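You operate a simulated robot arm through the tools that you are given. There is no shell and no other tool.

You run a simulated robot arm. Do the job below in one go: nothing can be reset, and whatever is moved stays where it is left.

TASK
Pack the two seeded rolls on the island in the snack box and close it.
Where things are to end (x, y in the base frame): seeded roll within 0.03 m of [0.16, -0.76]; seeded roll within 0.03 m of [0.09, -0.83].

Only the result counts: the job must be done as asked and must still hold three seconds after the hand-in. Knocking over, shifting, dropping, spilling or breaking anything else fails it.

THE ROBOT
A 7-joint arm with a two-finger parallel gripper, fixed in place. Base frame: the origin is on the floor under the middle of its stand, x ahead of it, y to its left, z up; the work surface is at about z = 0.9. Readings come in m, degrees, newtons and seconds.
It reaches about 1.372 m from its shoulder. Its first joint turns from -149.0 to 149.0 degrees. Payload 3.43 kg.
The tool frame sits at the grasp point between the pads (the TCP): z along the fingers, y along the line on which they close. The tips reach 0.03 m beyond it. Largest opening 0.094 m; finger width 0.028, thickness 0.01; the body of the gripper, 0.05 by 0.096 m, starts 0.055 m behind the TCP.
Orientation is told as [roll, pitch, yaw] about the base's x, y, z axes, in that order, counted from this pose: with the fingers straight down and closing along the base's y, the tool's x points along the base's -x, its y along +y and its z along -z.

THE INTERFACE
- The arm moves only by the tool jog_arm. Its argument "targets" is a list of rows, each a list of 6 numbers: the shift along the tool's x, y, z in units of 20 mm (1.0 is 20 mm), then the turn, a rotation vector about the tool's x, y, z in units of 6 degrees (1.0 is 6 degrees). In form: [[x, y, z, rx, ry, rz], ...]. A call has 1 to 20 rows; each row shifts and turns the commanded pose from where the row before left it, along the tool's axes as they then stand. "grip" is the opening, from 0 (shut) to 1 (fully open), set as the call begins (left out, the last holds). A call with a number of a shift or a turn outside -1 to 1 is refused whole. Rows are played at 5 a second. More than 0.05 m and 8.6 degrees between two rows, or a gripper value outside its range, and nothing of the call is played. A pose out of reach is approached as far as the arm can. The call stops where the force on the tool passes 40 N (or 10 N more than at its start, if that is more) or the arm is blocked; 0.2 s more then pass. Each finger travels about 0.045 m/s and halts on what it meets, pressing with about 40 N; the grip force reading is that of the motor and also rises with nothing between the fingers. The clock runs only during rows and for 0.2 s after the last one: add rows that do not move to give the fingers time. It gives the time, the measured TCP pose, the force on the tool (base axes), the opening and the grip force at its end, in the units of the frame above (readings bear some noise), with the torque about the TCP (base axes, N m) and any sound that the robot's microphone picked up.
- Cameras (640 x 400 px; columns grow to the right, rows downward): "scene" is fixed at [0.0464, -0.4962, 1.5203]; the picture's right is [-0.66, -0.75, 0.00], its down [-0.55, 0.48, -0.68] and it looks along [0.51, -0.45, -0.73] (base axes); focal length 328 px, centre (320, 200). "wrist" rides on the gripper at [0.076, 0.014, -0.103] in the tool frame; the picture's right is [-0.18, 0.98, 0.00], its down [-0.75, -0.14, -0.64] and it looks along [-0.63, -0.12, 0.77] (tool axes); focal length 243 px, centre (320, 200). There is no depth. A picture from a camera that has moved, and an enlarged one, comes with that camera's place and axes in the base frame and with its lens. The place of the scene camera against the robot may be out by one fixed shift of up to 0.018 m in any direction.
- grab_frame(camera): a new picture of that camera. No time passes.
- close_up(camera, box): a new picture of the part [left, top, right, bottom] of that camera's present view, enlarged. No time passes.
- sign_off(): hands the job in; it is judged then, once.

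Nothing tells you positions but the pictures and the camera data. Unless the task says otherwise, let go and move clear before handing in.

The tools are called after "Request:" as name(argument=value, ...) on one line, values as JSON. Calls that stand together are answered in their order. jog_arm: Moves the arm, as the interface text tells. Its arguments: {"type":"object","properties":{"targets":{"type":"array","items":{"type":"array","items":{"type":"number"}}},"grip":{"type":"number"}},"required":["targets"]} The other tools are called the same way: grab_frame (camera) takes a picture; close_up (camera, box) takes an enlarged picture of a part of a camera's view; sign_off () hands the job in.

At the start:

```text
t: 0.0
tool_pos: [0.622, -0.7676, 1.1744]
ee_rot: [-0.1, 0.0, -0.1]
wrist_force: [-0.5, 0.3, -0.3]
wrist_torque: [0.03, 0.01, -0.02]
width: 0.0937
grasp_force: 0.0
```

scene: 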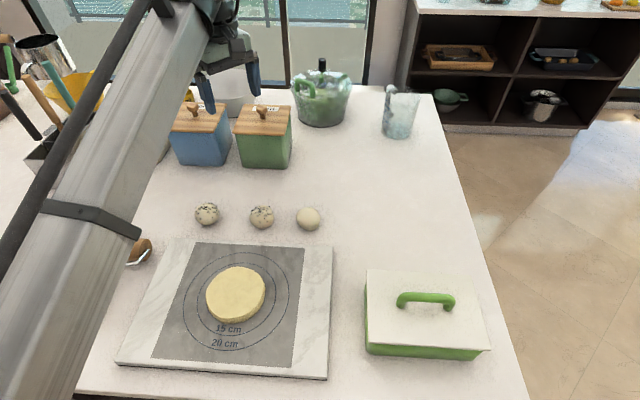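
wrist: 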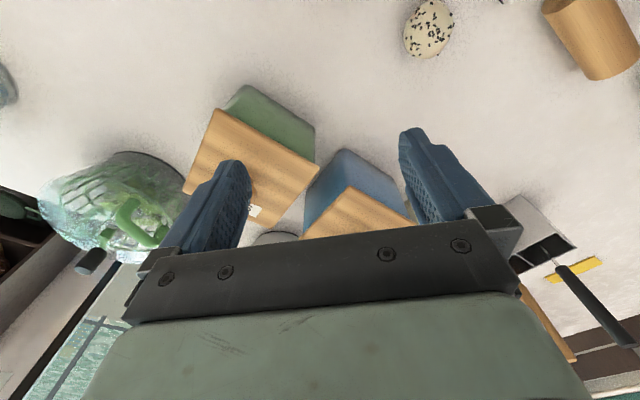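

I see a snack box with a green handle and lid at lower right, three rolls in a row (two look seeded, one plain), and a board with a dough disc. I'll look closer before moving anything.

Request:
close_up(camera="scene", box=[170, 180, 350, 290])

Request:
close_up(camera="scene", box=[340, 240, 520, 380])

Request:
close_up(camera="scene", box=[140, 60, 460, 260])

Request:
close_up(camera="wrist", box=[320, 0, 640, 200])

```text
3.56 times, centred on (260, 235) of scene
camera zoom: at [0.0464, -0.4962, 1.5203], right [-0.66, -0.75, 0.0], down [-0.55, 0.48, -0.68], along [0.51, -0.45, -0.73], focal length 1165 px, centre (533, 76)
```

zoom: 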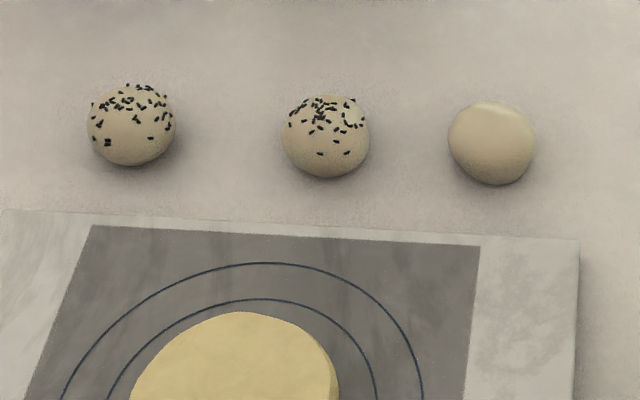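

```text
2.86 times, centred on (430, 310) of scene
camera zoom: at [0.0464, -0.4962, 1.5203], right [-0.66, -0.75, 0.0], down [-0.55, 0.48, -0.68], along [0.51, -0.45, -0.73], focal length 936 px, centre (6, -114)
```

zoom: 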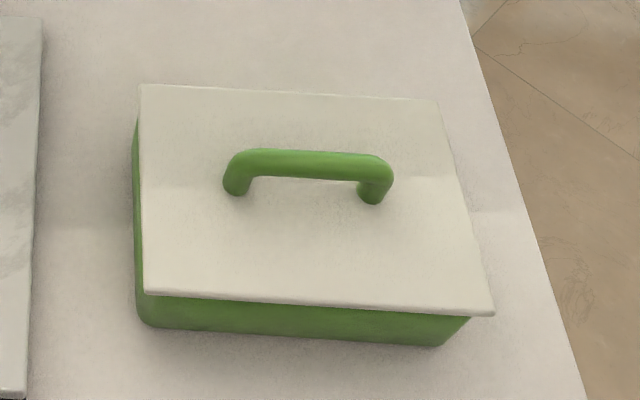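

```text
2.00 times, centred on (300, 160) of scene
camera zoom: at [0.0464, -0.4962, 1.5203], right [-0.66, -0.75, 0.0], down [-0.55, 0.48, -0.68], along [0.51, -0.45, -0.73], focal length 655 px, centre (360, 280)
```

zoom: 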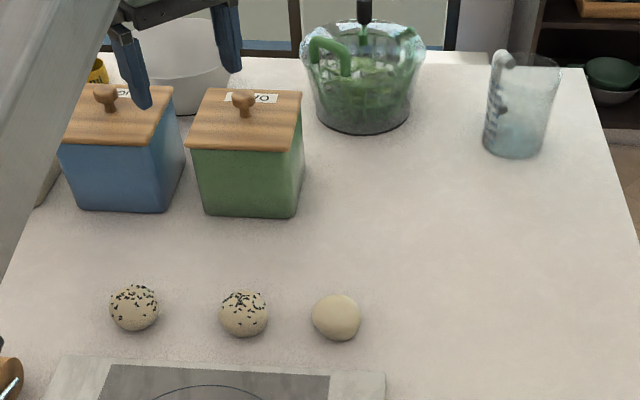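

```text
2.00 times, centred on (480, 100) of wrist
camera zoom: at [0.5462, -0.752, 1.2786], right [0.18, 0.98, 0.0], down [0.75, -0.14, 0.64], along [0.63, -0.12, -0.77], focal length 485 px, centre (0, 400)
```

zoom: 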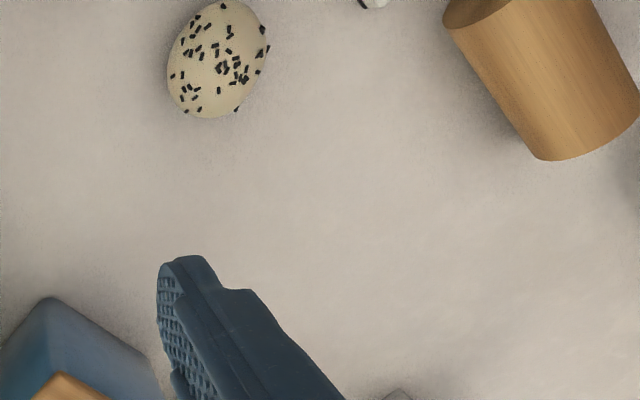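

The two left rolls are seeded, at about (0.60, -0.63) and (0.51, -0.72), and the third at about (0.43, -0.80) is plain. The box looks centred near (0.12, -0.80) with its long axis at 45°. I'll back off along -x at height to see the rolls, then the box, through the wrist camera.

Request:
jog_arm(targets=[[1, 0, 0, 0, 0, 0], [1, 0, 0, 0, 0, 0], [1, 0, 0, 0, 0, 0], [1, 0, 0, 0, 0, 0], [1, 0, 0, 0, 0, 0], [1, 0, 0, 0, 0, 0], [1, 0, 0, 0, 0, 0], [1, 0, 0, 0, 0, 0], [1, 0, 0, 0, 0, 0], [1, 0, 0, 0, 0, 0], [1, 0, 0, 0, 0, 0], [1, 0, 0, 0, 0, 0], [0, 0, 0, 0, 0, 0]], grip=1)

Request:
grab_frame(camera="wrist")

Request:
grab_frame(camera="scene")

```text
t: 2.8
tool_pos: [0.3805, -0.7694, 1.1746]
ee_rot: [-0.1, 0.1, 0.0]
wrist_force: [-0.8, -0.7, 1.0]
wrist_torque: [-0.01, 0.0, -0.01]
width: 0.0942
grasp_force: 0.1
```

```text
taken
camera wrist: at [0.306, -0.7544, 1.2783], right [0.18, 0.98, 0.0], down [0.75, -0.14, 0.64], along [0.63, -0.12, -0.77], focal length 243 px, centre (320, 200)
```

wrist: 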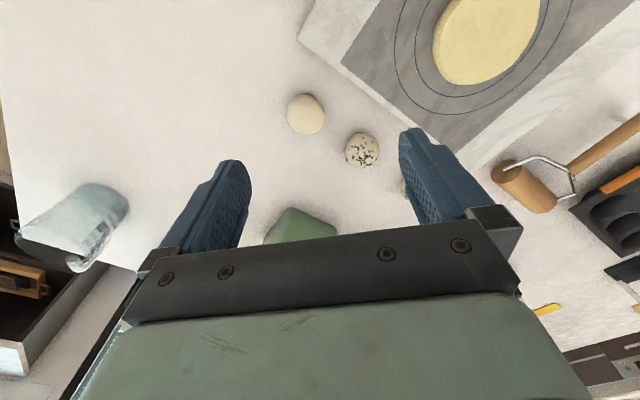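

```text
taken
```

scene: 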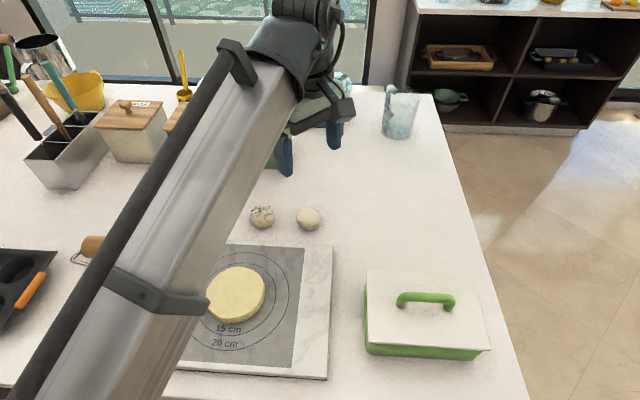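

The rolls show up clearly: second seeded roll at about (0.504, -0.722), plain one at about (0.431, -0.800). Next I go above the box and turn 45° to line up with its handle.

Request:
jog_arm(targets=[[0.97, -0.31, 0, 0, 0, 0], [0.97, -0.31, 0, 0, 0, 0], [0.97, -0.31, 0, 0, 0, 0], [0.97, -0.31, 0, 0, 0, 0], [0.97, -0.31, 0, 0, 0, 0], [0.97, -0.31, 0, 0, 0, 0], [0.97, -0.31, 0, 0, 0, 0], [0.97, -0.31, 0, 0, 0, 0], [0.97, -0.31, 0, 0, 0, 0], [0.97, -0.31, 0, 0, 0, 0], [0.97, -0.31, 0, 0, 0, 0], [0.97, -0.31, 0, 0, 0, 0], [0.97, -0.31, 0, 0, 0, 0], [0.97, -0.31, 0, 0, 0, 0], [0.97, -0.31, 0, 0, 0, 0], [0.97, -0.31, 0, 0, 0, 0], [0, 0, 0, 0, 0, 0]])

Request:
jog_arm(targets=[[0, 0, 0, 0, 0, -0.9375], [0, 0, 0, 0, 0, -0.9375], [0, 0, 0, 0, 0, -0.9375], [0, 0, 0, 0, 0, -0.9375], [0, 0, 0, 0, 0, -0.9375], [0, 0, 0, 0, 0, -0.9375], [0, 0, 0, 0, 0, -0.9375], [0, 0, 0, 0, 0, -0.9375], [0, 0, 0, 0, 0, 0]])

Request:
grab_frame(camera="wrist")

Request:
grab_frame(camera="scene")

```text
t: 6.4
tool_pos: [0.0725, -0.8687, 1.1749]
ee_rot: [0.0, -0.1, 0.0]
wrist_force: [0.0, -0.2, -0.2]
wrist_torque: [-0.02, 0.0, 0.0]
width: 0.0939
grasp_force: 0.0
```

```text
t: 8.4
tool_pos: [0.0732, -0.8664, 1.1751]
ee_rot: [0.0, 0.1, 45.0]
wrist_force: [0.6, -0.6, 0.1]
wrist_torque: [-0.04, 0.0, 0.0]
width: 0.094
grasp_force: 0.1
```

```text
taken
camera wrist: at [0.0087, -0.9097, 1.2789], right [-0.57, 0.82, 0.0], down [0.63, 0.43, 0.64], along [0.53, 0.36, -0.77], focal length 243 px, centre (320, 200)
```

wrist: 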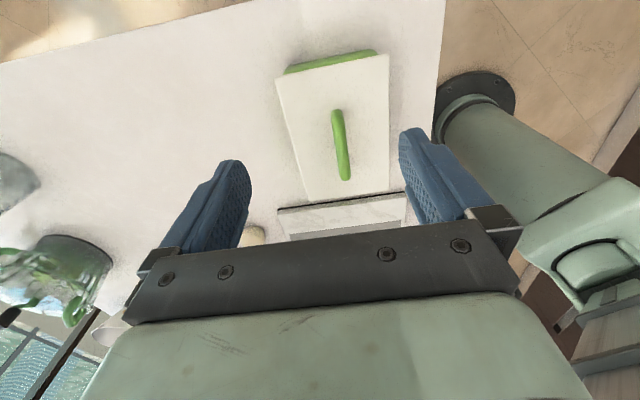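

```text
taken
```

scene: 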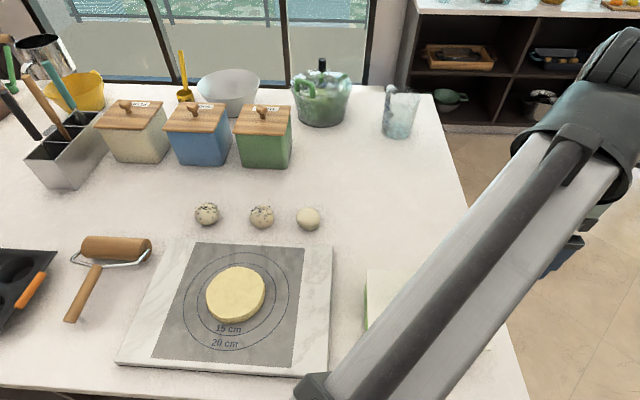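

The wrist camera now sees the box and its handle. I'll enlarge it to measure the handle.

Request:
close_up(camera="wrist", box=[240, 30, 432, 150])

Request:
close_up(camera="wrist", box=[240, 100, 432, 220])

```text
3.33 times, centred on (336, 90) of wrist
camera zoom: at [0.0087, -0.9097, 1.2789], right [-0.57, 0.82, 0.0], down [0.63, 0.43, 0.64], along [0.53, 0.36, -0.77], focal length 809 px, centre (267, 567)
```

zoom: 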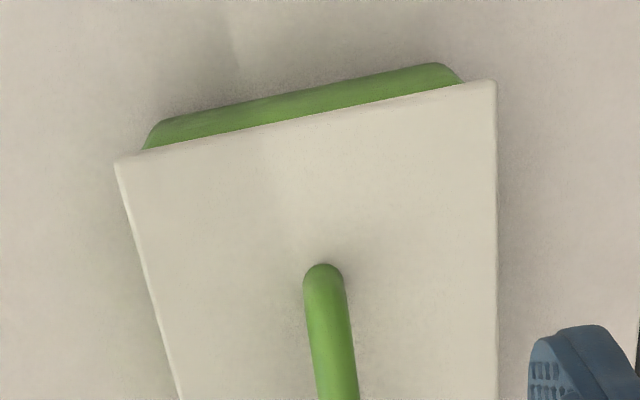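

```text
3.33 times, centred on (336, 160) of wrist
camera zoom: at [0.0087, -0.9097, 1.2789], right [-0.57, 0.82, 0.0], down [0.63, 0.43, 0.64], along [0.53, 0.36, -0.77], focal length 809 px, centre (267, 333)
```

zoom: 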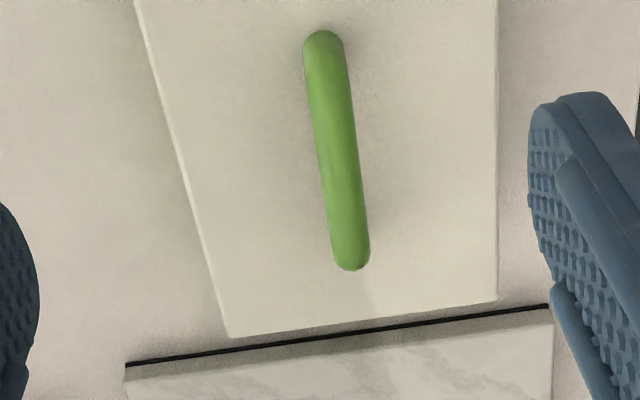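

I place the lid's top at about z 0.968, its centre at (0.120, -0.798), and the handle bar along the 45° diagonal at about z 0.99. I'll move right above the handle and check it again before going down.

Request:
jog_arm(targets=[[-1, 0.19, 0.9, 0, 0, 0], [-1, 0.19, 0.9, 0, 0, 0], [-1, 0.19, 0.9, 0, 0, 0], [-1, 0.19, 0.9, 0, 0, 0], [0, 0, 0, 0, 0, 0]])

Request:
grab_frame(camera="wrist")

Request:
close_up(camera="wrist", box=[240, 80, 432, 200])

```text
t: 9.6
tool_pos: [0.12, -0.7982, 1.1021]
ee_rot: [-0.1, 0.0, 44.9]
wrist_force: [0.3, -0.1, -0.2]
wrist_torque: [0.0, -0.01, 0.01]
width: 0.0941
grasp_force: 0.2
```

```text
taken
camera wrist: at [0.0558, -0.8399, 1.2054], right [-0.56, 0.83, 0.0], down [0.63, 0.43, 0.64], along [0.53, 0.36, -0.77], focal length 243 px, centre (320, 200)
```

wrist: 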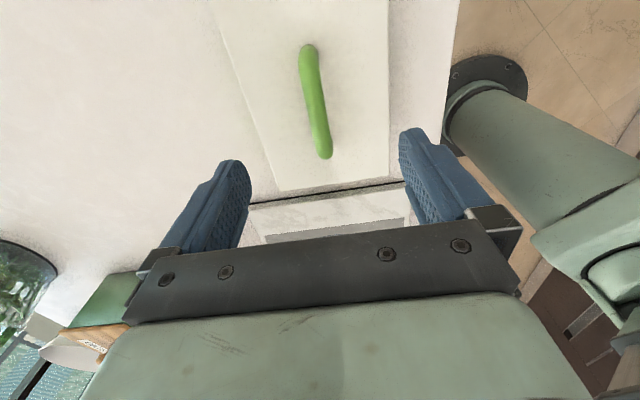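

```text
3.33 times, centred on (336, 140) of wrist
camera zoom: at [0.0558, -0.8399, 1.2054], right [-0.56, 0.83, 0.0], down [0.63, 0.43, 0.64], along [0.53, 0.36, -0.77], focal length 809 px, centre (267, 400)
```

zoom: 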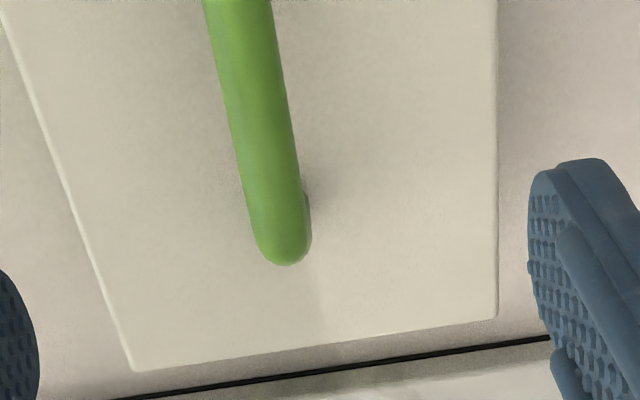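

The handle bar triangulates to about z 1.0, with its centre a few mm from the TCP line. I'll correct that offset, go down so the tips stop short of the lid, and check before closing.

Request:
jog_arm(targets=[[0.2, -0.15, 0.96, 0, 0, 0], [0, 0, 0.96, 0, 0, 0], [0, 0, 0.96, 0, 0, 0], [0, 0, 0.96, 0, 0, 0], [0, 0, 0.96, 0, 0, 0], [0, 0, 0, 0, 0, 0]])

Request:
grab_frame(camera="wrist")

Request:
grab_frame(camera="scene")

```text
t: 11.0
tool_pos: [0.1175, -0.8032, 1.0078]
ee_rot: [0.1, 0.0, 44.8]
wrist_force: [-0.2, 0.0, -0.7]
wrist_torque: [0.0, -0.01, 0.02]
width: 0.0939
grasp_force: 0.2
```

```text
taken
camera wrist: at [0.0536, -0.8463, 1.1109], right [-0.56, 0.83, 0.0], down [0.63, 0.43, 0.64], along [0.53, 0.36, -0.77], focal length 243 px, centre (320, 200)
```

wrist: 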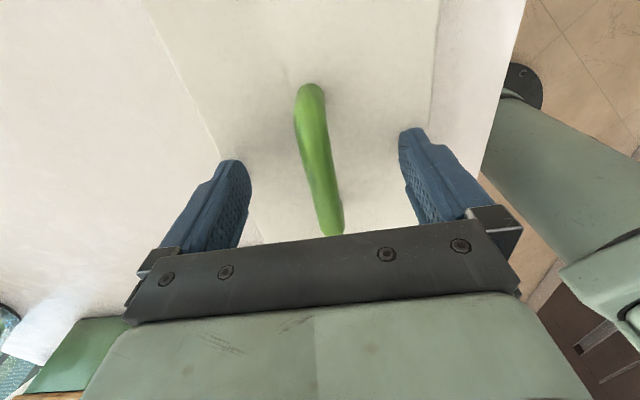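

```text
taken
```

scene: 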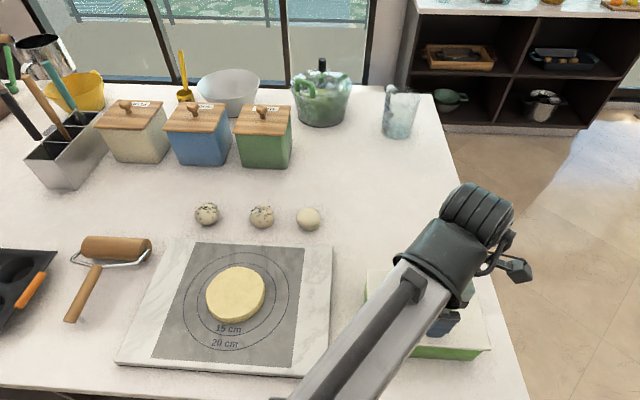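

The bar sits centred between the fingers, so I'm closing on it.

Request:
jog_arm(targets=[[0, 0, 0, 0, 0, 0], [0, 0, 0, 0, 0, 0], [0, 0, 0, 0, 0, 0], [0, 0, 0, 0, 0, 0], [0, 0, 0, 0, 0, 0], [0, 0, 0, 0, 0, 0], [0, 0, 0, 0, 0, 0]], grip=0)

Request:
grab_frame(camera="wrist")

```text
t: 12.6
tool_pos: [0.1164, -0.8039, 1.0072]
ee_rot: [0.1, 0.0, 44.9]
wrist_force: [-1.4, 1.0, 3.3]
wrist_torque: [-0.05, 0.05, 0.0]
width: 0.0149
grasp_force: 39.8
heard: snap
```

```text
taken
camera wrist: at [0.0535, -0.8462, 1.1112], right [-0.56, 0.83, 0.0], down [0.63, 0.43, 0.64], along [0.53, 0.36, -0.77], focal length 243 px, centre (320, 200)
```

wrist: 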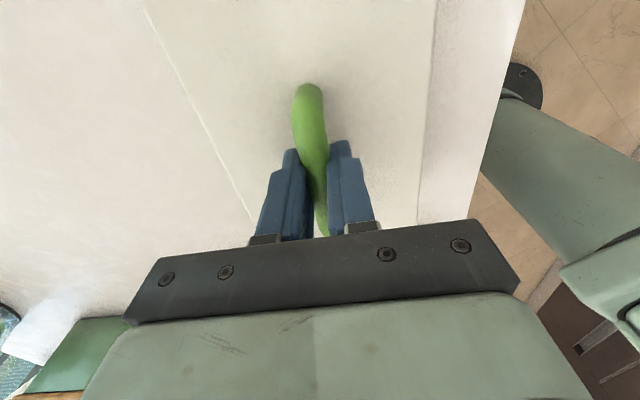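

I have hold of the bar at 15 mm width, but the microphone picked up a snap. I'll inspect before lifting.

Request:
close_up(camera="scene", box=[340, 240, 520, 380])

Request:
close_up(camera="wrist", box=[140, 0, 524, 240])

```text
2.86 times, centred on (430, 310) of scene
camera zoom: at [0.0464, -0.4962, 1.5203], right [-0.66, -0.75, 0.0], down [-0.55, 0.48, -0.68], along [0.51, -0.45, -0.73], focal length 936 px, centre (6, -114)
```

zoom: 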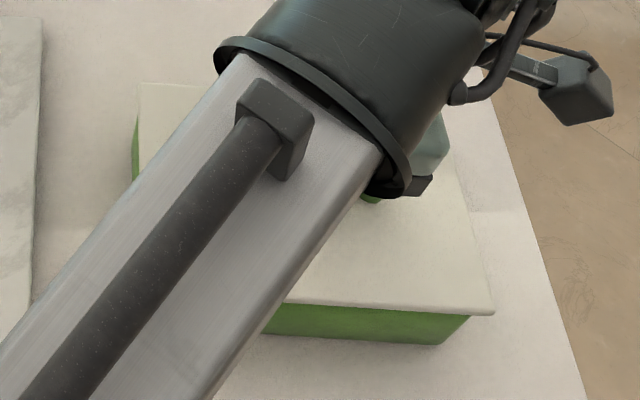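

```text
1.67 times, centred on (332, 120) of wrist
camera zoom: at [0.0535, -0.8462, 1.1112], right [-0.56, 0.83, 0.0], down [0.63, 0.43, 0.64], along [0.53, 0.36, -0.77], focal length 404 px, centre (300, 333)
```

zoom: 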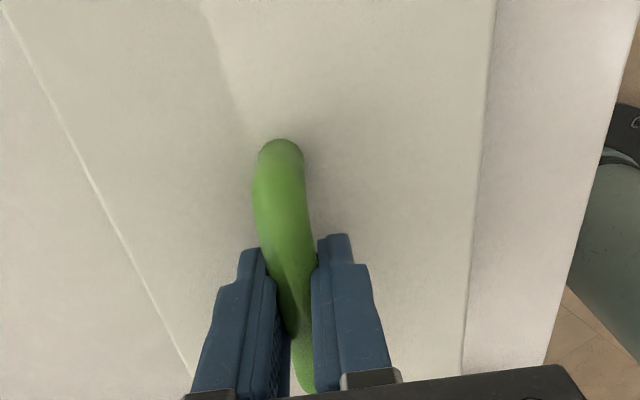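

The lid hasn't moved in the scene view and nothing looks broken. I'll lift slowly and watch the forces.

Request:
jog_arm(targets=[[0, 0, -0.25, 0, 0, 0], [0, 0, -0.25, 0, 0, 0], [0, 0, -0.25, 0, 0, 0], [0, 0, -0.25, 0, 0, 0], [0, 0, 0, 0, 0, 0]])

Request:
grab_frame(camera="wrist")

Request:
close_up(camera="scene", box=[340, 240, 520, 380])

```text
t: 13.8
tool_pos: [0.1163, -0.8031, 1.029]
ee_rot: [-0.1, 0.0, 44.9]
wrist_force: [0.3, 0.0, -1.1]
wrist_torque: [0.01, -0.03, 0.04]
width: 0.0148
grasp_force: 39.3
```

```text
taken
camera wrist: at [0.0539, -0.8454, 1.132], right [-0.56, 0.83, 0.0], down [0.63, 0.43, 0.64], along [0.53, 0.36, -0.77], focal length 243 px, centre (320, 200)
```

wrist: 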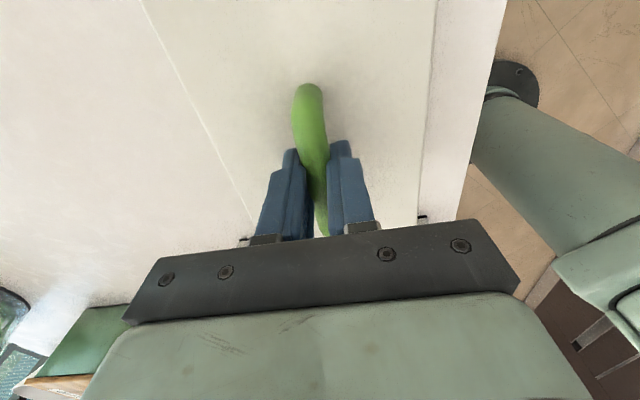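

```text
2.86 times, centred on (430, 310) of scene
camera zoom: at [0.0464, -0.4962, 1.5203], right [-0.66, -0.75, 0.0], down [-0.55, 0.48, -0.68], along [0.51, -0.45, -0.73], focal length 936 px, centre (6, -114)
```

zoom: 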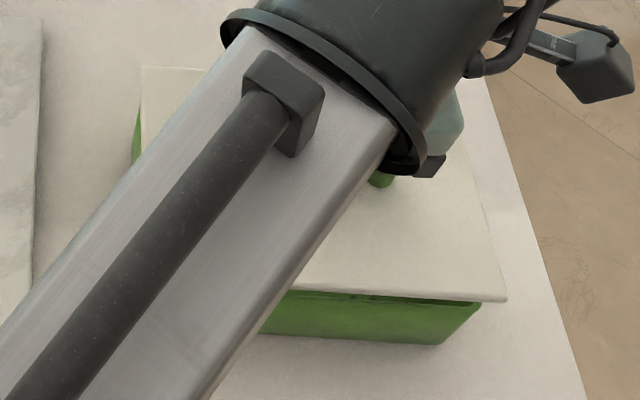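

The lid comes off freely and the box stays put, so it's a loose lid. I'll lift it higher and carry it 0.2 m straight along the counter to the free area beside the box.

Request:
jog_arm(targets=[[0, 0, -0.5, 0, 0, 0], [0, 0, -0.9, 0, 0, 0], [0, 0, -0.9, 0, 0, 0], [0, 0, -0.9, 0, 0, 0], [0, 0, -0.4, 0, 0, 0], [0, 0, 0, 0, 0, 0]])

Request:
jog_arm(targets=[[0, -0.5, 0, 0, 0, 0], [0, -1, 0, 0, 0, 0], [0, -1, 0, 0, 0, 0], [0, -1, 0, 0, 0, 0], [0, -1, 0, 0, 0, 0], [0, -1, 0, 0, 0, 0], [0, -1, 0, 0, 0, 0], [0, -1, 0, 0, 0, 0], [0, -1, 0, 0, 0, 0], [0, -1, 0, 0, 0, 0], [0, -0.5, 0, 0, 0, 0], [0, 0, 0, 0, 0, 0]])

Request:
grab_frame(camera="scene")

Request:
grab_frame(camera="wrist")

```text
t: 15.2
tool_pos: [0.1166, -0.8046, 1.0994]
ee_rot: [0.0, 0.0, 45.0]
wrist_force: [0.1, 0.5, -0.3]
wrist_torque: [0.01, 0.0, 0.03]
width: 0.0146
grasp_force: 40.2
```

```text
t: 17.8
tool_pos: [0.2576, -0.9449, 1.0992]
ee_rot: [0.1, 0.1, 44.9]
wrist_force: [0.3, -0.1, -0.1]
wrist_torque: [0.01, -0.03, -0.02]
width: 0.0145
grasp_force: 39.8
```

```text
taken
```

scene: 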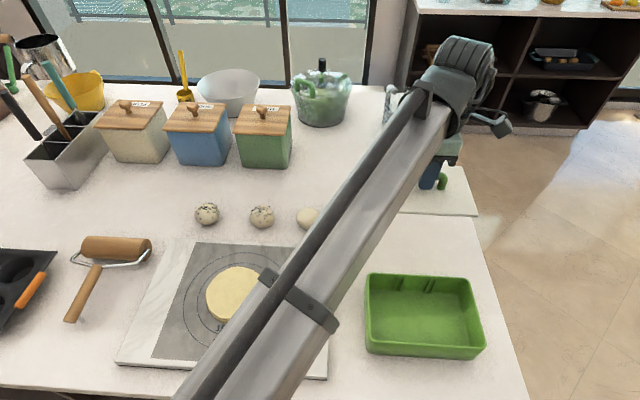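

```text
taken
camera wrist: at [0.1941, -0.9882, 1.2021], right [-0.56, 0.83, 0.0], down [0.63, 0.43, 0.64], along [0.53, 0.36, -0.77], focal length 243 px, centre (320, 200)
```

wrist: 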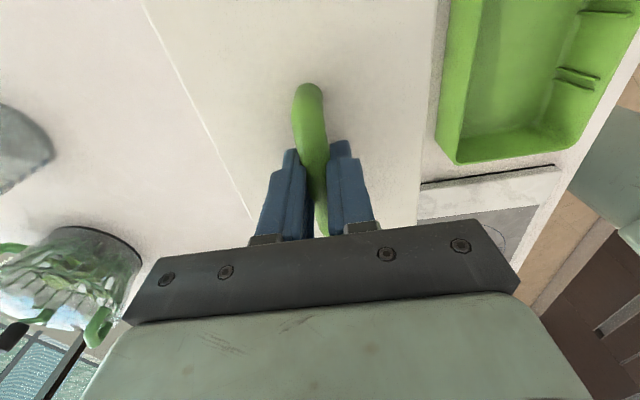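

The box is open and empty. The lid now hangs over clear counter at about (0.258, -0.945), so I'll lower it and take the last bit in small steps.

Request:
close_up(camera="scene", box=[350, 255, 500, 365])

Request:
close_up(camera="wrist", box=[420, 0, 640, 180])

Request:
jog_arm(targets=[[0, 0, 0.6, 0, 0, 0], [0, 0, 0.9, 0, 0, 0], [0, 0, 0.9, 0, 0, 0], [0, 0, 0.9, 0, 0, 0], [0, 0, 0.9, 0, 0, 0], [0, 0, 0.9, 0, 0, 0], [0, 0, 0.7, 0, 0, 0], [0, 0, 0.3, 0, 0, 0], [0, 0, 0, 0, 0, 0]])

Request:
grab_frame(camera="scene")

```text
3.64 times, centred on (425, 310) of scene
camera zoom: at [0.0464, -0.4962, 1.5203], right [-0.66, -0.75, 0.0], down [-0.55, 0.48, -0.68], along [0.51, -0.45, -0.73], focal length 1191 px, centre (-62, -200)
```

zoom: 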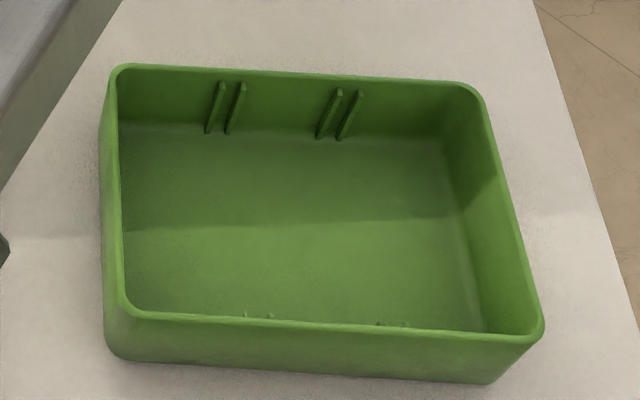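

```text
2.22 times, centred on (530, 90) of wrist
camera zoom: at [0.1941, -0.9882, 1.2021], right [-0.56, 0.83, 0.0], down [0.63, 0.43, 0.64], along [0.53, 0.36, -0.77], focal length 539 px, centre (-147, 444)
```

zoom: 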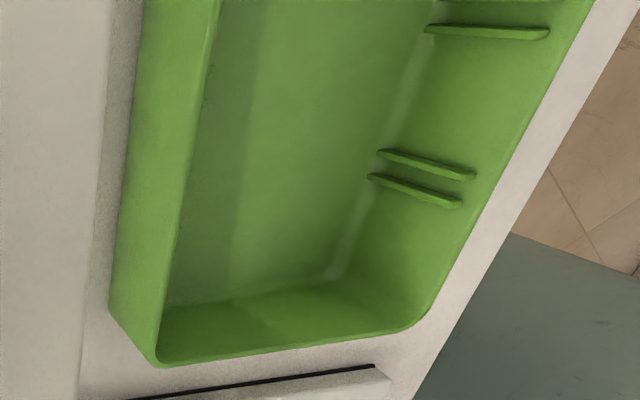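

```text
t: 19.8
tool_pos: [0.2571, -0.9464, 0.9773]
ee_rot: [0.0, -0.1, 44.9]
wrist_force: [0.4, -0.5, -1.0]
wrist_torque: [0.02, -0.01, -0.04]
width: 0.0148
grasp_force: 40.3
```

```text
taken
```

scene: 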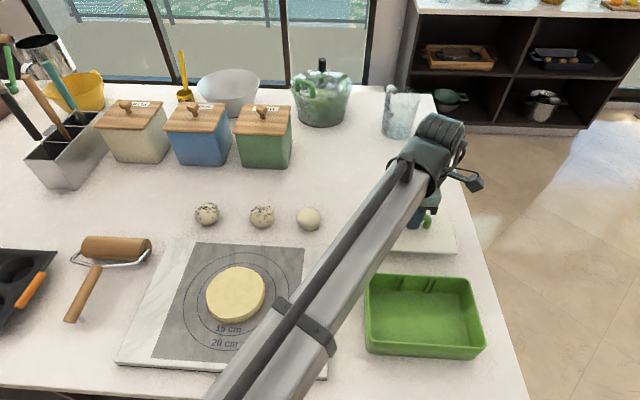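

The lid is still clear of the counter with no contact force. I'll lower it in 2 mm steps until it touches.

Request:
jog_arm(targets=[[0, 0, 0.2, 0, 0, 0], [0, 0, 0.2, 0, 0, 0], [0, 0, 0.2, 0, 0, 0], [0, 0, 0.2, 0, 0, 0], [0, 0, 0.1, 0, 0, 0], [0, 0, 0, 0, 0, 0]])

Request:
grab_frame(camera="wrist")

Request:
close_up(camera="scene", box=[370, 180, 490, 270])

```text
t: 21.2
tool_pos: [0.2594, -0.9464, 0.9592]
ee_rot: [0.0, -0.1, 44.9]
wrist_force: [-0.4, -0.5, 0.1]
wrist_torque: [0.0, -0.01, 0.03]
width: 0.0147
grasp_force: 40.5
```

```text
taken
camera wrist: at [0.1954, -0.9886, 1.0631], right [-0.56, 0.83, 0.0], down [0.63, 0.43, 0.64], along [0.53, 0.36, -0.77], focal length 243 px, centre (320, 200)
```

wrist: 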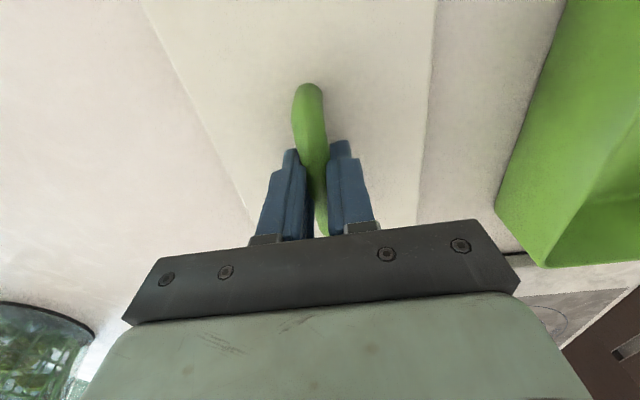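

```text
4.44 times, centred on (430, 225) of scene
camera zoom: at [0.0464, -0.4962, 1.5203], right [-0.66, -0.75, 0.0], down [-0.55, 0.48, -0.68], along [0.51, -0.45, -0.73], focal length 1456 px, centre (-169, 89)
```

zoom: 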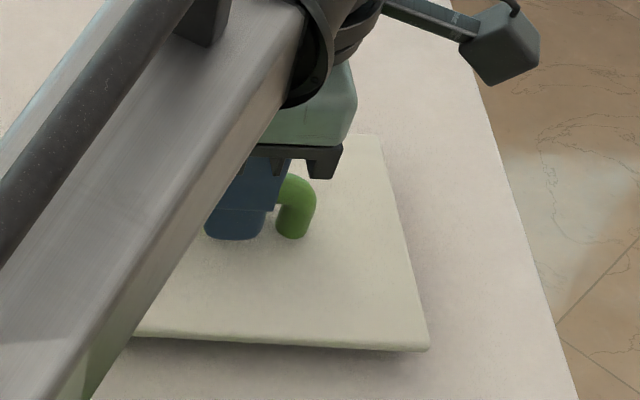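

No contact yet at TCP z 0.959, and a thin shadow gap remains. I'll continue in small steps.

Request:
jog_arm(targets=[[0, 0, 0.1, 0, 0, 0], [0, 0, 0.1, 0, 0, 0], [0, 0, 0.1, 0, 0, 0], [0, 0, 0, 0, 0, 0]])

Request:
close_up(camera="scene", box=[370, 180, 490, 270])

```text
t: 22.2
tool_pos: [0.2577, -0.9466, 0.952]
ee_rot: [0.0, 0.0, 45.0]
wrist_force: [0.8, 0.5, -0.6]
wrist_torque: [-0.04, -0.04, -0.02]
width: 0.0146
grasp_force: 39.9
```

```text
4.44 times, centred on (430, 225) of scene
camera zoom: at [0.0464, -0.4962, 1.5203], right [-0.66, -0.75, 0.0], down [-0.55, 0.48, -0.68], along [0.51, -0.45, -0.73], focal length 1456 px, centre (-169, 89)
```

zoom: 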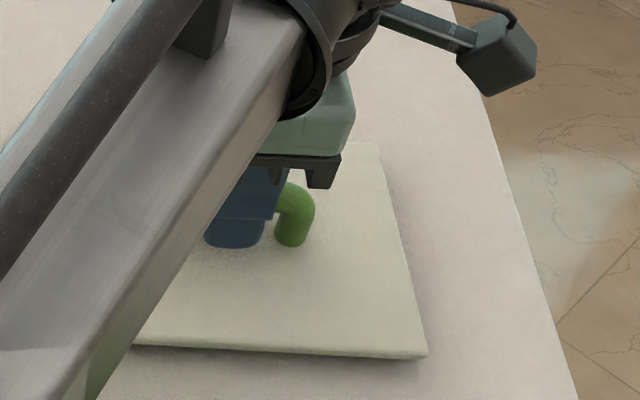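

Request:
jog_arm(targets=[[0, 0, 0.1, 0, 0, 0], [0, 0, 0.1, 0, 0, 0], [0, 0, 0, 0, 0, 0]])

Request:
close_up(camera="scene", box=[370, 180, 490, 270])

```text
t: 23.0
tool_pos: [0.2586, -0.9461, 0.9499]
ee_rot: [-0.1, 0.1, 44.8]
wrist_force: [-0.1, 0.2, -1.2]
wrist_torque: [-0.01, -0.02, 0.02]
width: 0.0144
grasp_force: 39.4
```

```text
4.44 times, centred on (430, 225) of scene
camera zoom: at [0.0464, -0.4962, 1.5203], right [-0.66, -0.75, 0.0], down [-0.55, 0.48, -0.68], along [0.51, -0.45, -0.73], focal length 1456 px, centre (-169, 89)
```

zoom: 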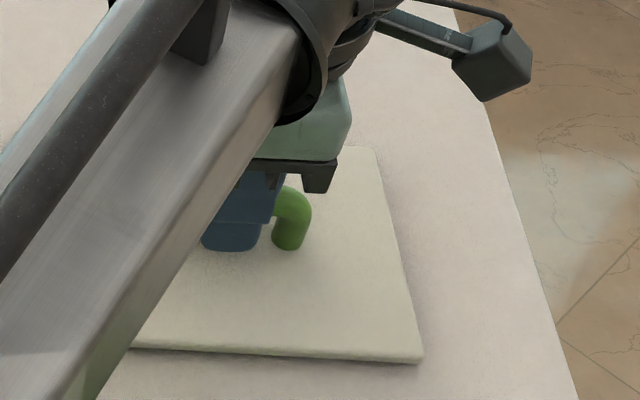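

I'm almost there, so I'll keep lowering in 2 mm steps and watch the force.

Request:
jog_arm(targets=[[0, 0, 0.1, 0, 0, 0], [0, 0, 0.1, 0, 0, 0], [0, 0, 0, 0, 0, 0]])

Request:
close_up(camera="scene", box=[370, 180, 490, 270])

```text
t: 23.8
tool_pos: [0.2586, -0.9461, 0.9467]
ee_rot: [-0.1, -0.1, 45.0]
wrist_force: [2.1, -2.0, 10.7]
wrist_torque: [-0.58, 0.49, 0.09]
width: 0.0146
grasp_force: 40.0
```

```text
4.44 times, centred on (430, 225) of scene
camera zoom: at [0.0464, -0.4962, 1.5203], right [-0.66, -0.75, 0.0], down [-0.55, 0.48, -0.68], along [0.51, -0.45, -0.73], focal length 1456 px, centre (-169, 89)
```

zoom: 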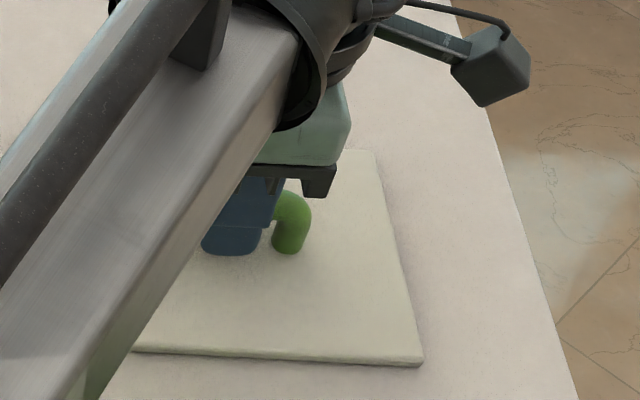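

Contact at TCP z 0.947 means the lid is flat on the counter, which puts the box rim at about z 0.960. I'll release it and rise straight up.

Request:
jog_arm(targets=[[0, 0, -0.06, 0, 0, 0], [0, 0, 0, 0, 0, 0], [0, 0, 0, 0, 0, 0], [0, 0, 0, 0, 0, 0], [0, 0, 0, 0, 0, 0], [0, 0, 0, 0, 0, 0], [0, 0, 0, 0, 0, 0]], grip=1)

Request:
jog_arm(targets=[[0, 0, -0.3, 0, 0, 0], [0, 0, -0.6, 0, 0, 0], [0, 0, -1, 0, 0, 0], [0, 0, -1, 0, 0, 0], [0, 0, -1, 0, 0, 0], [0, 0, -1, 0, 0, 0], [0, 0, -1, 0, 0, 0], [0, 0, -1, 0, 0, 0], [0, 0, -1, 0, 0, 0], [0, 0, -1, 0, 0, 0], [0, 0, 0, 0, 0, 0]])

Request:
grab_frame(camera="wrist")

Request:
grab_frame(camera="scene")

```text
t: 25.4
tool_pos: [0.2579, -0.9464, 0.9461]
ee_rot: [0.0, 0.0, 44.8]
wrist_force: [-0.5, 0.2, 0.8]
wrist_torque: [-0.02, -0.03, -0.01]
width: 0.0941
grasp_force: 0.1
```

```text
t: 27.8
tool_pos: [0.2591, -0.9457, 1.1247]
ee_rot: [0.0, 0.1, 44.9]
wrist_force: [0.7, -1.4, -0.6]
wrist_torque: [0.01, -0.02, -0.02]
width: 0.0942
grasp_force: 0.1
```

```text
taken
camera wrist: at [0.1956, -0.9882, 1.2282], right [-0.56, 0.83, 0.0], down [0.63, 0.43, 0.64], along [0.53, 0.36, -0.77], focal length 243 px, centre (320, 200)
```

wrist: 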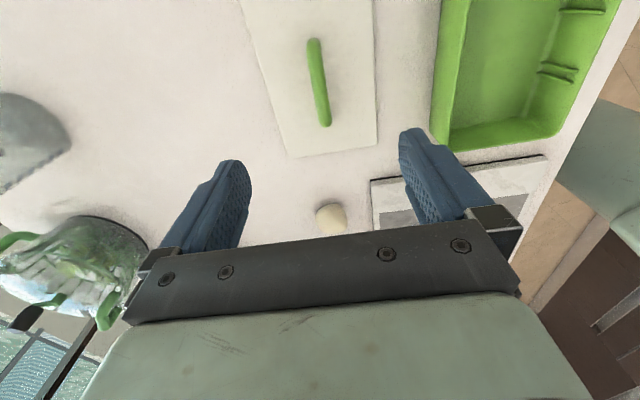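

```text
taken
```

scene: 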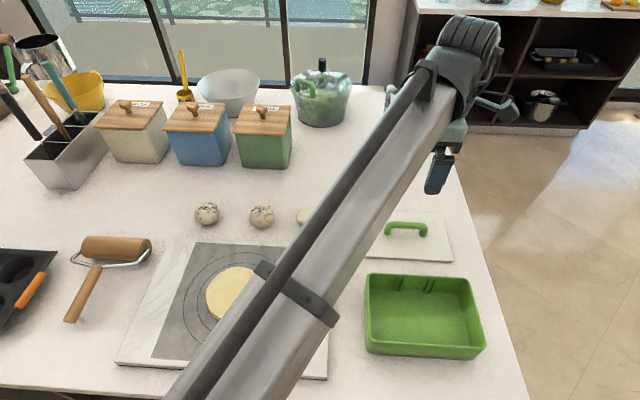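

The lid lies flat with its handle up, and the open box hasn't moved. Next I travel along the diagonal at height, over the plain roll, to view the second seeded roll.

Request:
jog_arm(targets=[[-1, 0, 0, 0, 0, 0], [-1, 0, 0, 0, 0, 0], [-1, 0, 0, 0, 0, 0], [-1, 0, 0, 0, 0, 0], [-1, 0, 0, 0, 0, 0], [-1, 0, 0, 0, 0, 0], [-1, 0, 0, 0, 0, 0], [-1, 0, 0, 0, 0, 0], [-1, 0, 0, 0, 0, 0], [-1, 0, 0, 0, 0, 0], [-1, 0, 0, 0, 0, 0], [-1, 0, 0, 0, 0, 0], [-1, 0, 0, 0, 0, 0], [0, 0, 0, 0, 0, 0]])

Request:
grab_frame(camera="wrist")

Request:
grab_frame(camera="scene")

```text
t: 30.8
tool_pos: [0.4443, -0.7622, 1.1237]
ee_rot: [0.1, -0.1, 44.9]
wrist_force: [0.6, 0.3, 0.6]
wrist_torque: [0.04, -0.01, 0.01]
width: 0.0942
grasp_force: 0.1
```

```text
taken
camera wrist: at [0.3797, -0.8059, 1.2269], right [-0.56, 0.83, 0.0], down [0.63, 0.43, 0.64], along [0.53, 0.36, -0.77], focal length 243 px, centre (320, 200)
```

wrist: 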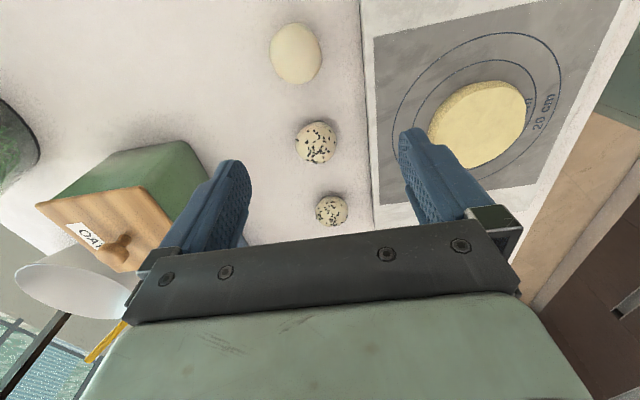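

```text
taken
```

scene: 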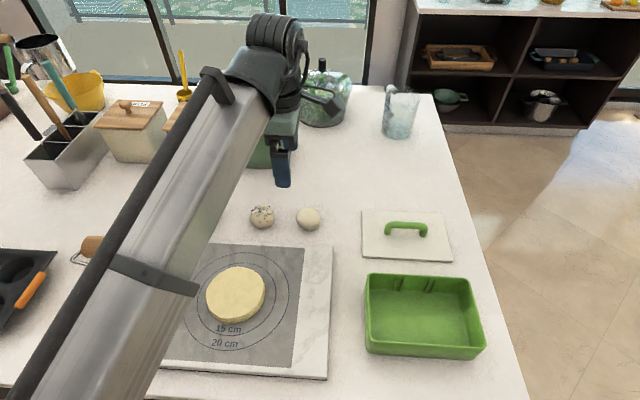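

Both seeded rolls are in view between the fingers. I'll enlarge for exact positions.

Request:
close_up(camera="wrist", box=[240, 110, 432, 230])

Request:
close_up(camera="wrist", box=[224, 10, 416, 130])

```text
3.33 times, centred on (336, 170) of wrist
camera zoom: at [0.3797, -0.8059, 1.2269], right [-0.56, 0.83, 0.0], down [0.63, 0.43, 0.64], along [0.53, 0.36, -0.77], focal length 809 px, centre (267, 300)
```

zoom: 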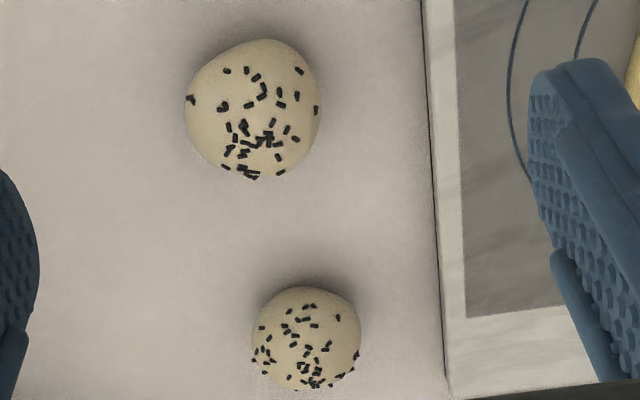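

```text
3.33 times, centred on (320, 70) of wrist
camera zoom: at [0.3797, -0.8059, 1.2269], right [-0.56, 0.83, 0.0], down [0.63, 0.43, 0.64], along [0.53, 0.36, -0.77], focal length 809 px, centre (320, 633)
```

zoom: 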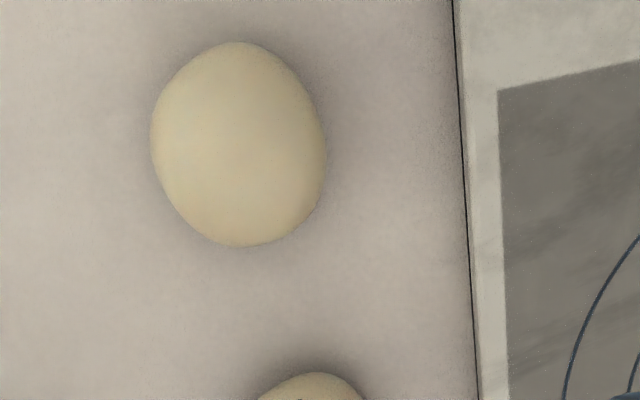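

Roll 2 comes out at about (0.506, -0.724) with radius about 0.027, and roll 1 at about (0.596, -0.633). The board edge is roughly 7 cm from roll 2, so I'll narrow the opening to 0.08 m and come down over it.

Request:
jog_arm(targets=[[-0.8825, -0.2075, 0.5, 0, 0, 0], [-0.8825, -0.2075, 0.9, 0, 0, 0], [-0.8825, -0.2075, 0.9, 0, 0, 0], [-0.8825, -0.2075, 0.9, 0, 0, 0], [0, 0, 0.6, 0, 0, 0], [0, 0, 0, 0, 0, 0]], grip=0.85)

Request:
grab_frame(camera="wrist")

Request:
grab_frame(camera="scene")

```text
t: 32.2
tool_pos: [0.5052, -0.7249, 1.0475]
ee_rot: [-0.1, 0.0, 44.8]
wrist_force: [-0.3, 0.3, 0.1]
wrist_torque: [0.0, -0.02, -0.01]
width: 0.0795
grasp_force: 0.1
```

```text
taken
camera wrist: at [0.4407, -0.7662, 1.1521], right [-0.56, 0.83, 0.0], down [0.63, 0.43, 0.64], along [0.53, 0.36, -0.77], focal length 243 px, centre (320, 200)
```

wrist: 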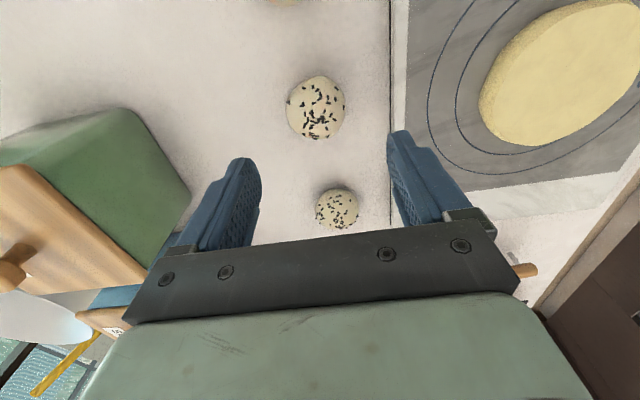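

```text
taken
```

scene: 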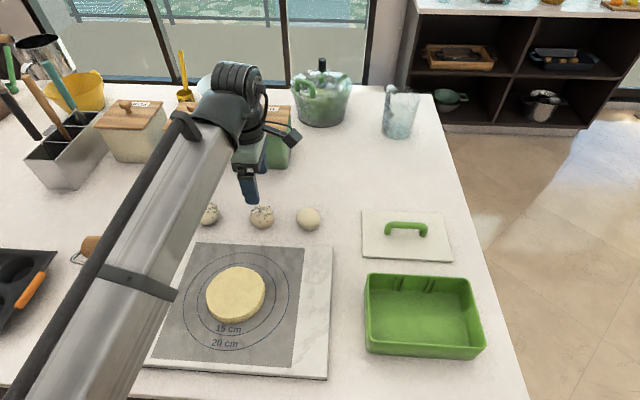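

Roll 2 is centred under the gripper to within 2 mm. I'll descend so the tips stay just above the counter.

Request:
jog_arm(targets=[[-0.06, -0.06, 0.9, 0, 0, 0], [0, 0, 1, 0, 0, 0], [0, 0, 1, 0, 0, 0], [0, 0, 1, 0, 0, 0], [0, 0, 1, 0, 0, 0], [0, 0, 0.5, 0, 0, 0], [0, 0, 0, 0, 0, 0]])

Request:
grab_frame(camera="wrist")

Request:
close_up(camera="scene", box=[190, 150, 340, 250])

```text
t: 33.8
tool_pos: [0.5066, -0.7237, 0.9381]
ee_rot: [0.0, 0.0, 44.9]
wrist_force: [-0.3, 0.6, -0.4]
wrist_torque: [-0.03, 0.0, 0.01]
width: 0.0797
grasp_force: 0.0
```

```text
taken
camera wrist: at [0.4426, -0.7666, 1.042], right [-0.56, 0.83, 0.0], down [0.63, 0.43, 0.64], along [0.53, 0.36, -0.77], focal length 243 px, centre (320, 200)
```

wrist: 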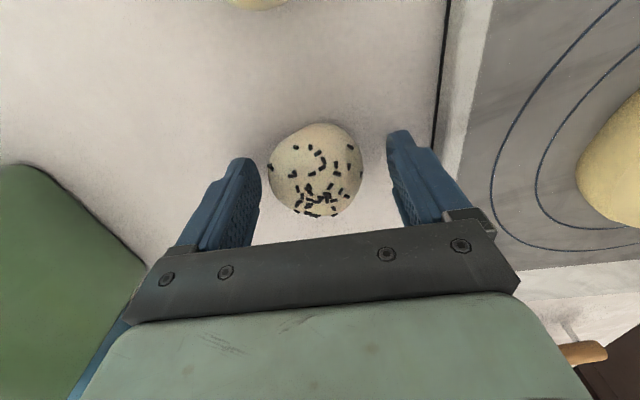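

```text
4.00 times, centred on (265, 200) of scene
camera zoom: at [0.0464, -0.4962, 1.5203], right [-0.66, -0.75, 0.0], down [-0.55, 0.48, -0.68], along [0.51, -0.45, -0.73], focal length 1310 px, centre (540, 200)
```

zoom: 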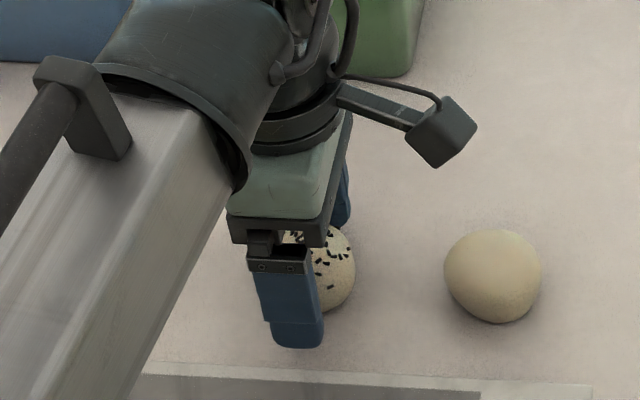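

The roll sits centred between the pads with the board well clear of the finger. I'll close gently, with the target opening just under the roll's width.

Request:
jog_arm(targets=[[0, 0, 0, 0, 0, 0], [0, 0, 0, 0, 0, 0], [0, 0, 0, 0, 0, 0], [0, 0, 0, 0, 0, 0], [0, 0, 0, 0, 0, 0]], grip=0.52)

Request:
grab_frame(camera="wrist")

```text
t: 35.0
tool_pos: [0.5063, -0.7233, 0.938]
ee_rot: [0.0, 0.1, 45.0]
wrist_force: [0.3, 0.7, -0.6]
wrist_torque: [0.01, 0.01, 0.02]
width: 0.056
grasp_force: 40.1
```

```text
taken
camera wrist: at [0.4426, -0.7666, 1.042], right [-0.56, 0.83, 0.0], down [0.63, 0.43, 0.64], along [0.53, 0.36, -0.77], focal length 243 px, centre (320, 200)
```

wrist: 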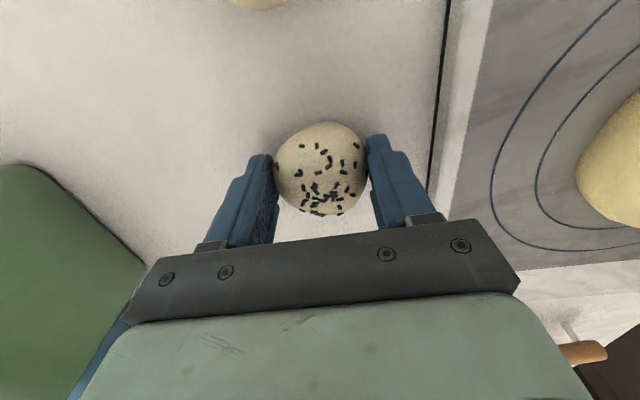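

Roll 2 is held firmly at 56 mm. I'll lift it clear and carry it over the box, aiming for the (0.09, -0.83) end.

Request:
jog_arm(targets=[[0, 0, -0.4, 0, 0, 0], [0, 0, -0.8, 0, 0, 0], [0, 0, -1, 0, 0, 0], [0, 0, -1, 0, 0, 0], [0, 0, -1, 0, 0, 0], [0, 0, -1, 0, 0, 0], [0, 0, -1, 0, 0, 0], [0, 0, -1, 0, 0, 0], [0, 0, -0.9, 0, 0, 0], [0, 0, 0, 0, 0, 0]])

Request:
jog_arm(targets=[[0.5, 0.292, 0, 0, 0, 0], [0.936, 0.547, 0, 0, 0, 0], [0.936, 0.547, 0, 0, 0, 0], [0.936, 0.547, 0, 0, 0, 0], [0.936, 0.547, 0, 0, 0, 0], [0.936, 0.547, 0, 0, 0, 0], [0.936, 0.547, 0, 0, 0, 0], [0.936, 0.547, 0, 0, 0, 0], [0.936, 0.547, 0, 0, 0, 0], [0.936, 0.547, 0, 0, 0, 0], [0.936, 0.547, 0, 0, 0, 0], [0.936, 0.547, 0, 0, 0, 0], [0.936, 0.547, 0, 0, 0, 0], [0.936, 0.547, 0, 0, 0, 0], [0.936, 0.547, 0, 0, 0, 0], [0.936, 0.547, 0, 0, 0, 0], [0.936, 0.547, 0, 0, 0, 0], [0.936, 0.547, 0, 0, 0, 0], [0.936, 0.547, 0, 0, 0, 0], [0.936, 0.547, 0, 0, 0, 0]])

Request:
grab_frame(camera="wrist")

Request:
grab_frame(camera="scene")

```text
t: 37.2
tool_pos: [0.5057, -0.7226, 1.1026]
ee_rot: [0.0, -0.1, 44.9]
wrist_force: [0.3, -0.2, 0.4]
wrist_torque: [0.0, -0.01, 0.01]
width: 0.0564
grasp_force: 39.4
```

```text
t: 41.4
tool_pos: [0.096, -0.8303, 1.1012]
ee_rot: [0.0, 0.0, 45.0]
wrist_force: [0.8, 0.4, 0.1]
wrist_torque: [-0.01, -0.01, -0.01]
width: 0.0563
grasp_force: 40.4
```

```text
taken
camera wrist: at [0.0324, -0.8731, 1.2048], right [-0.56, 0.83, 0.0], down [0.63, 0.43, 0.64], along [0.53, 0.36, -0.77], focal length 243 px, centre (320, 200)
```

wrist: 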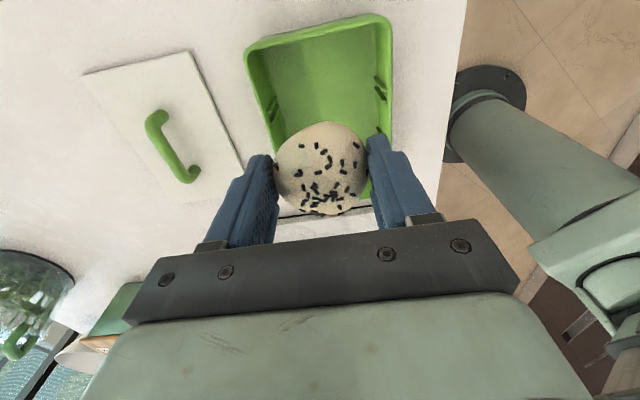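

```text
taken
```

scene: 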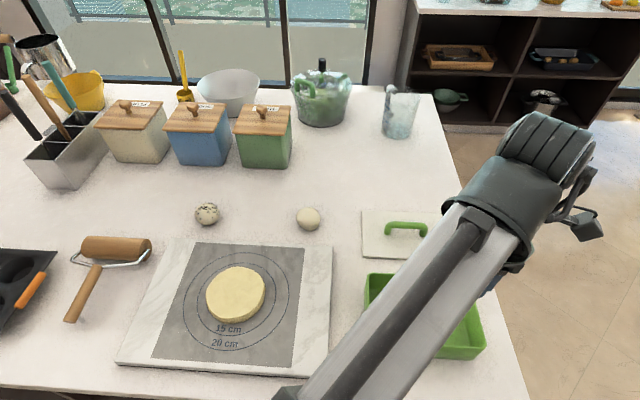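

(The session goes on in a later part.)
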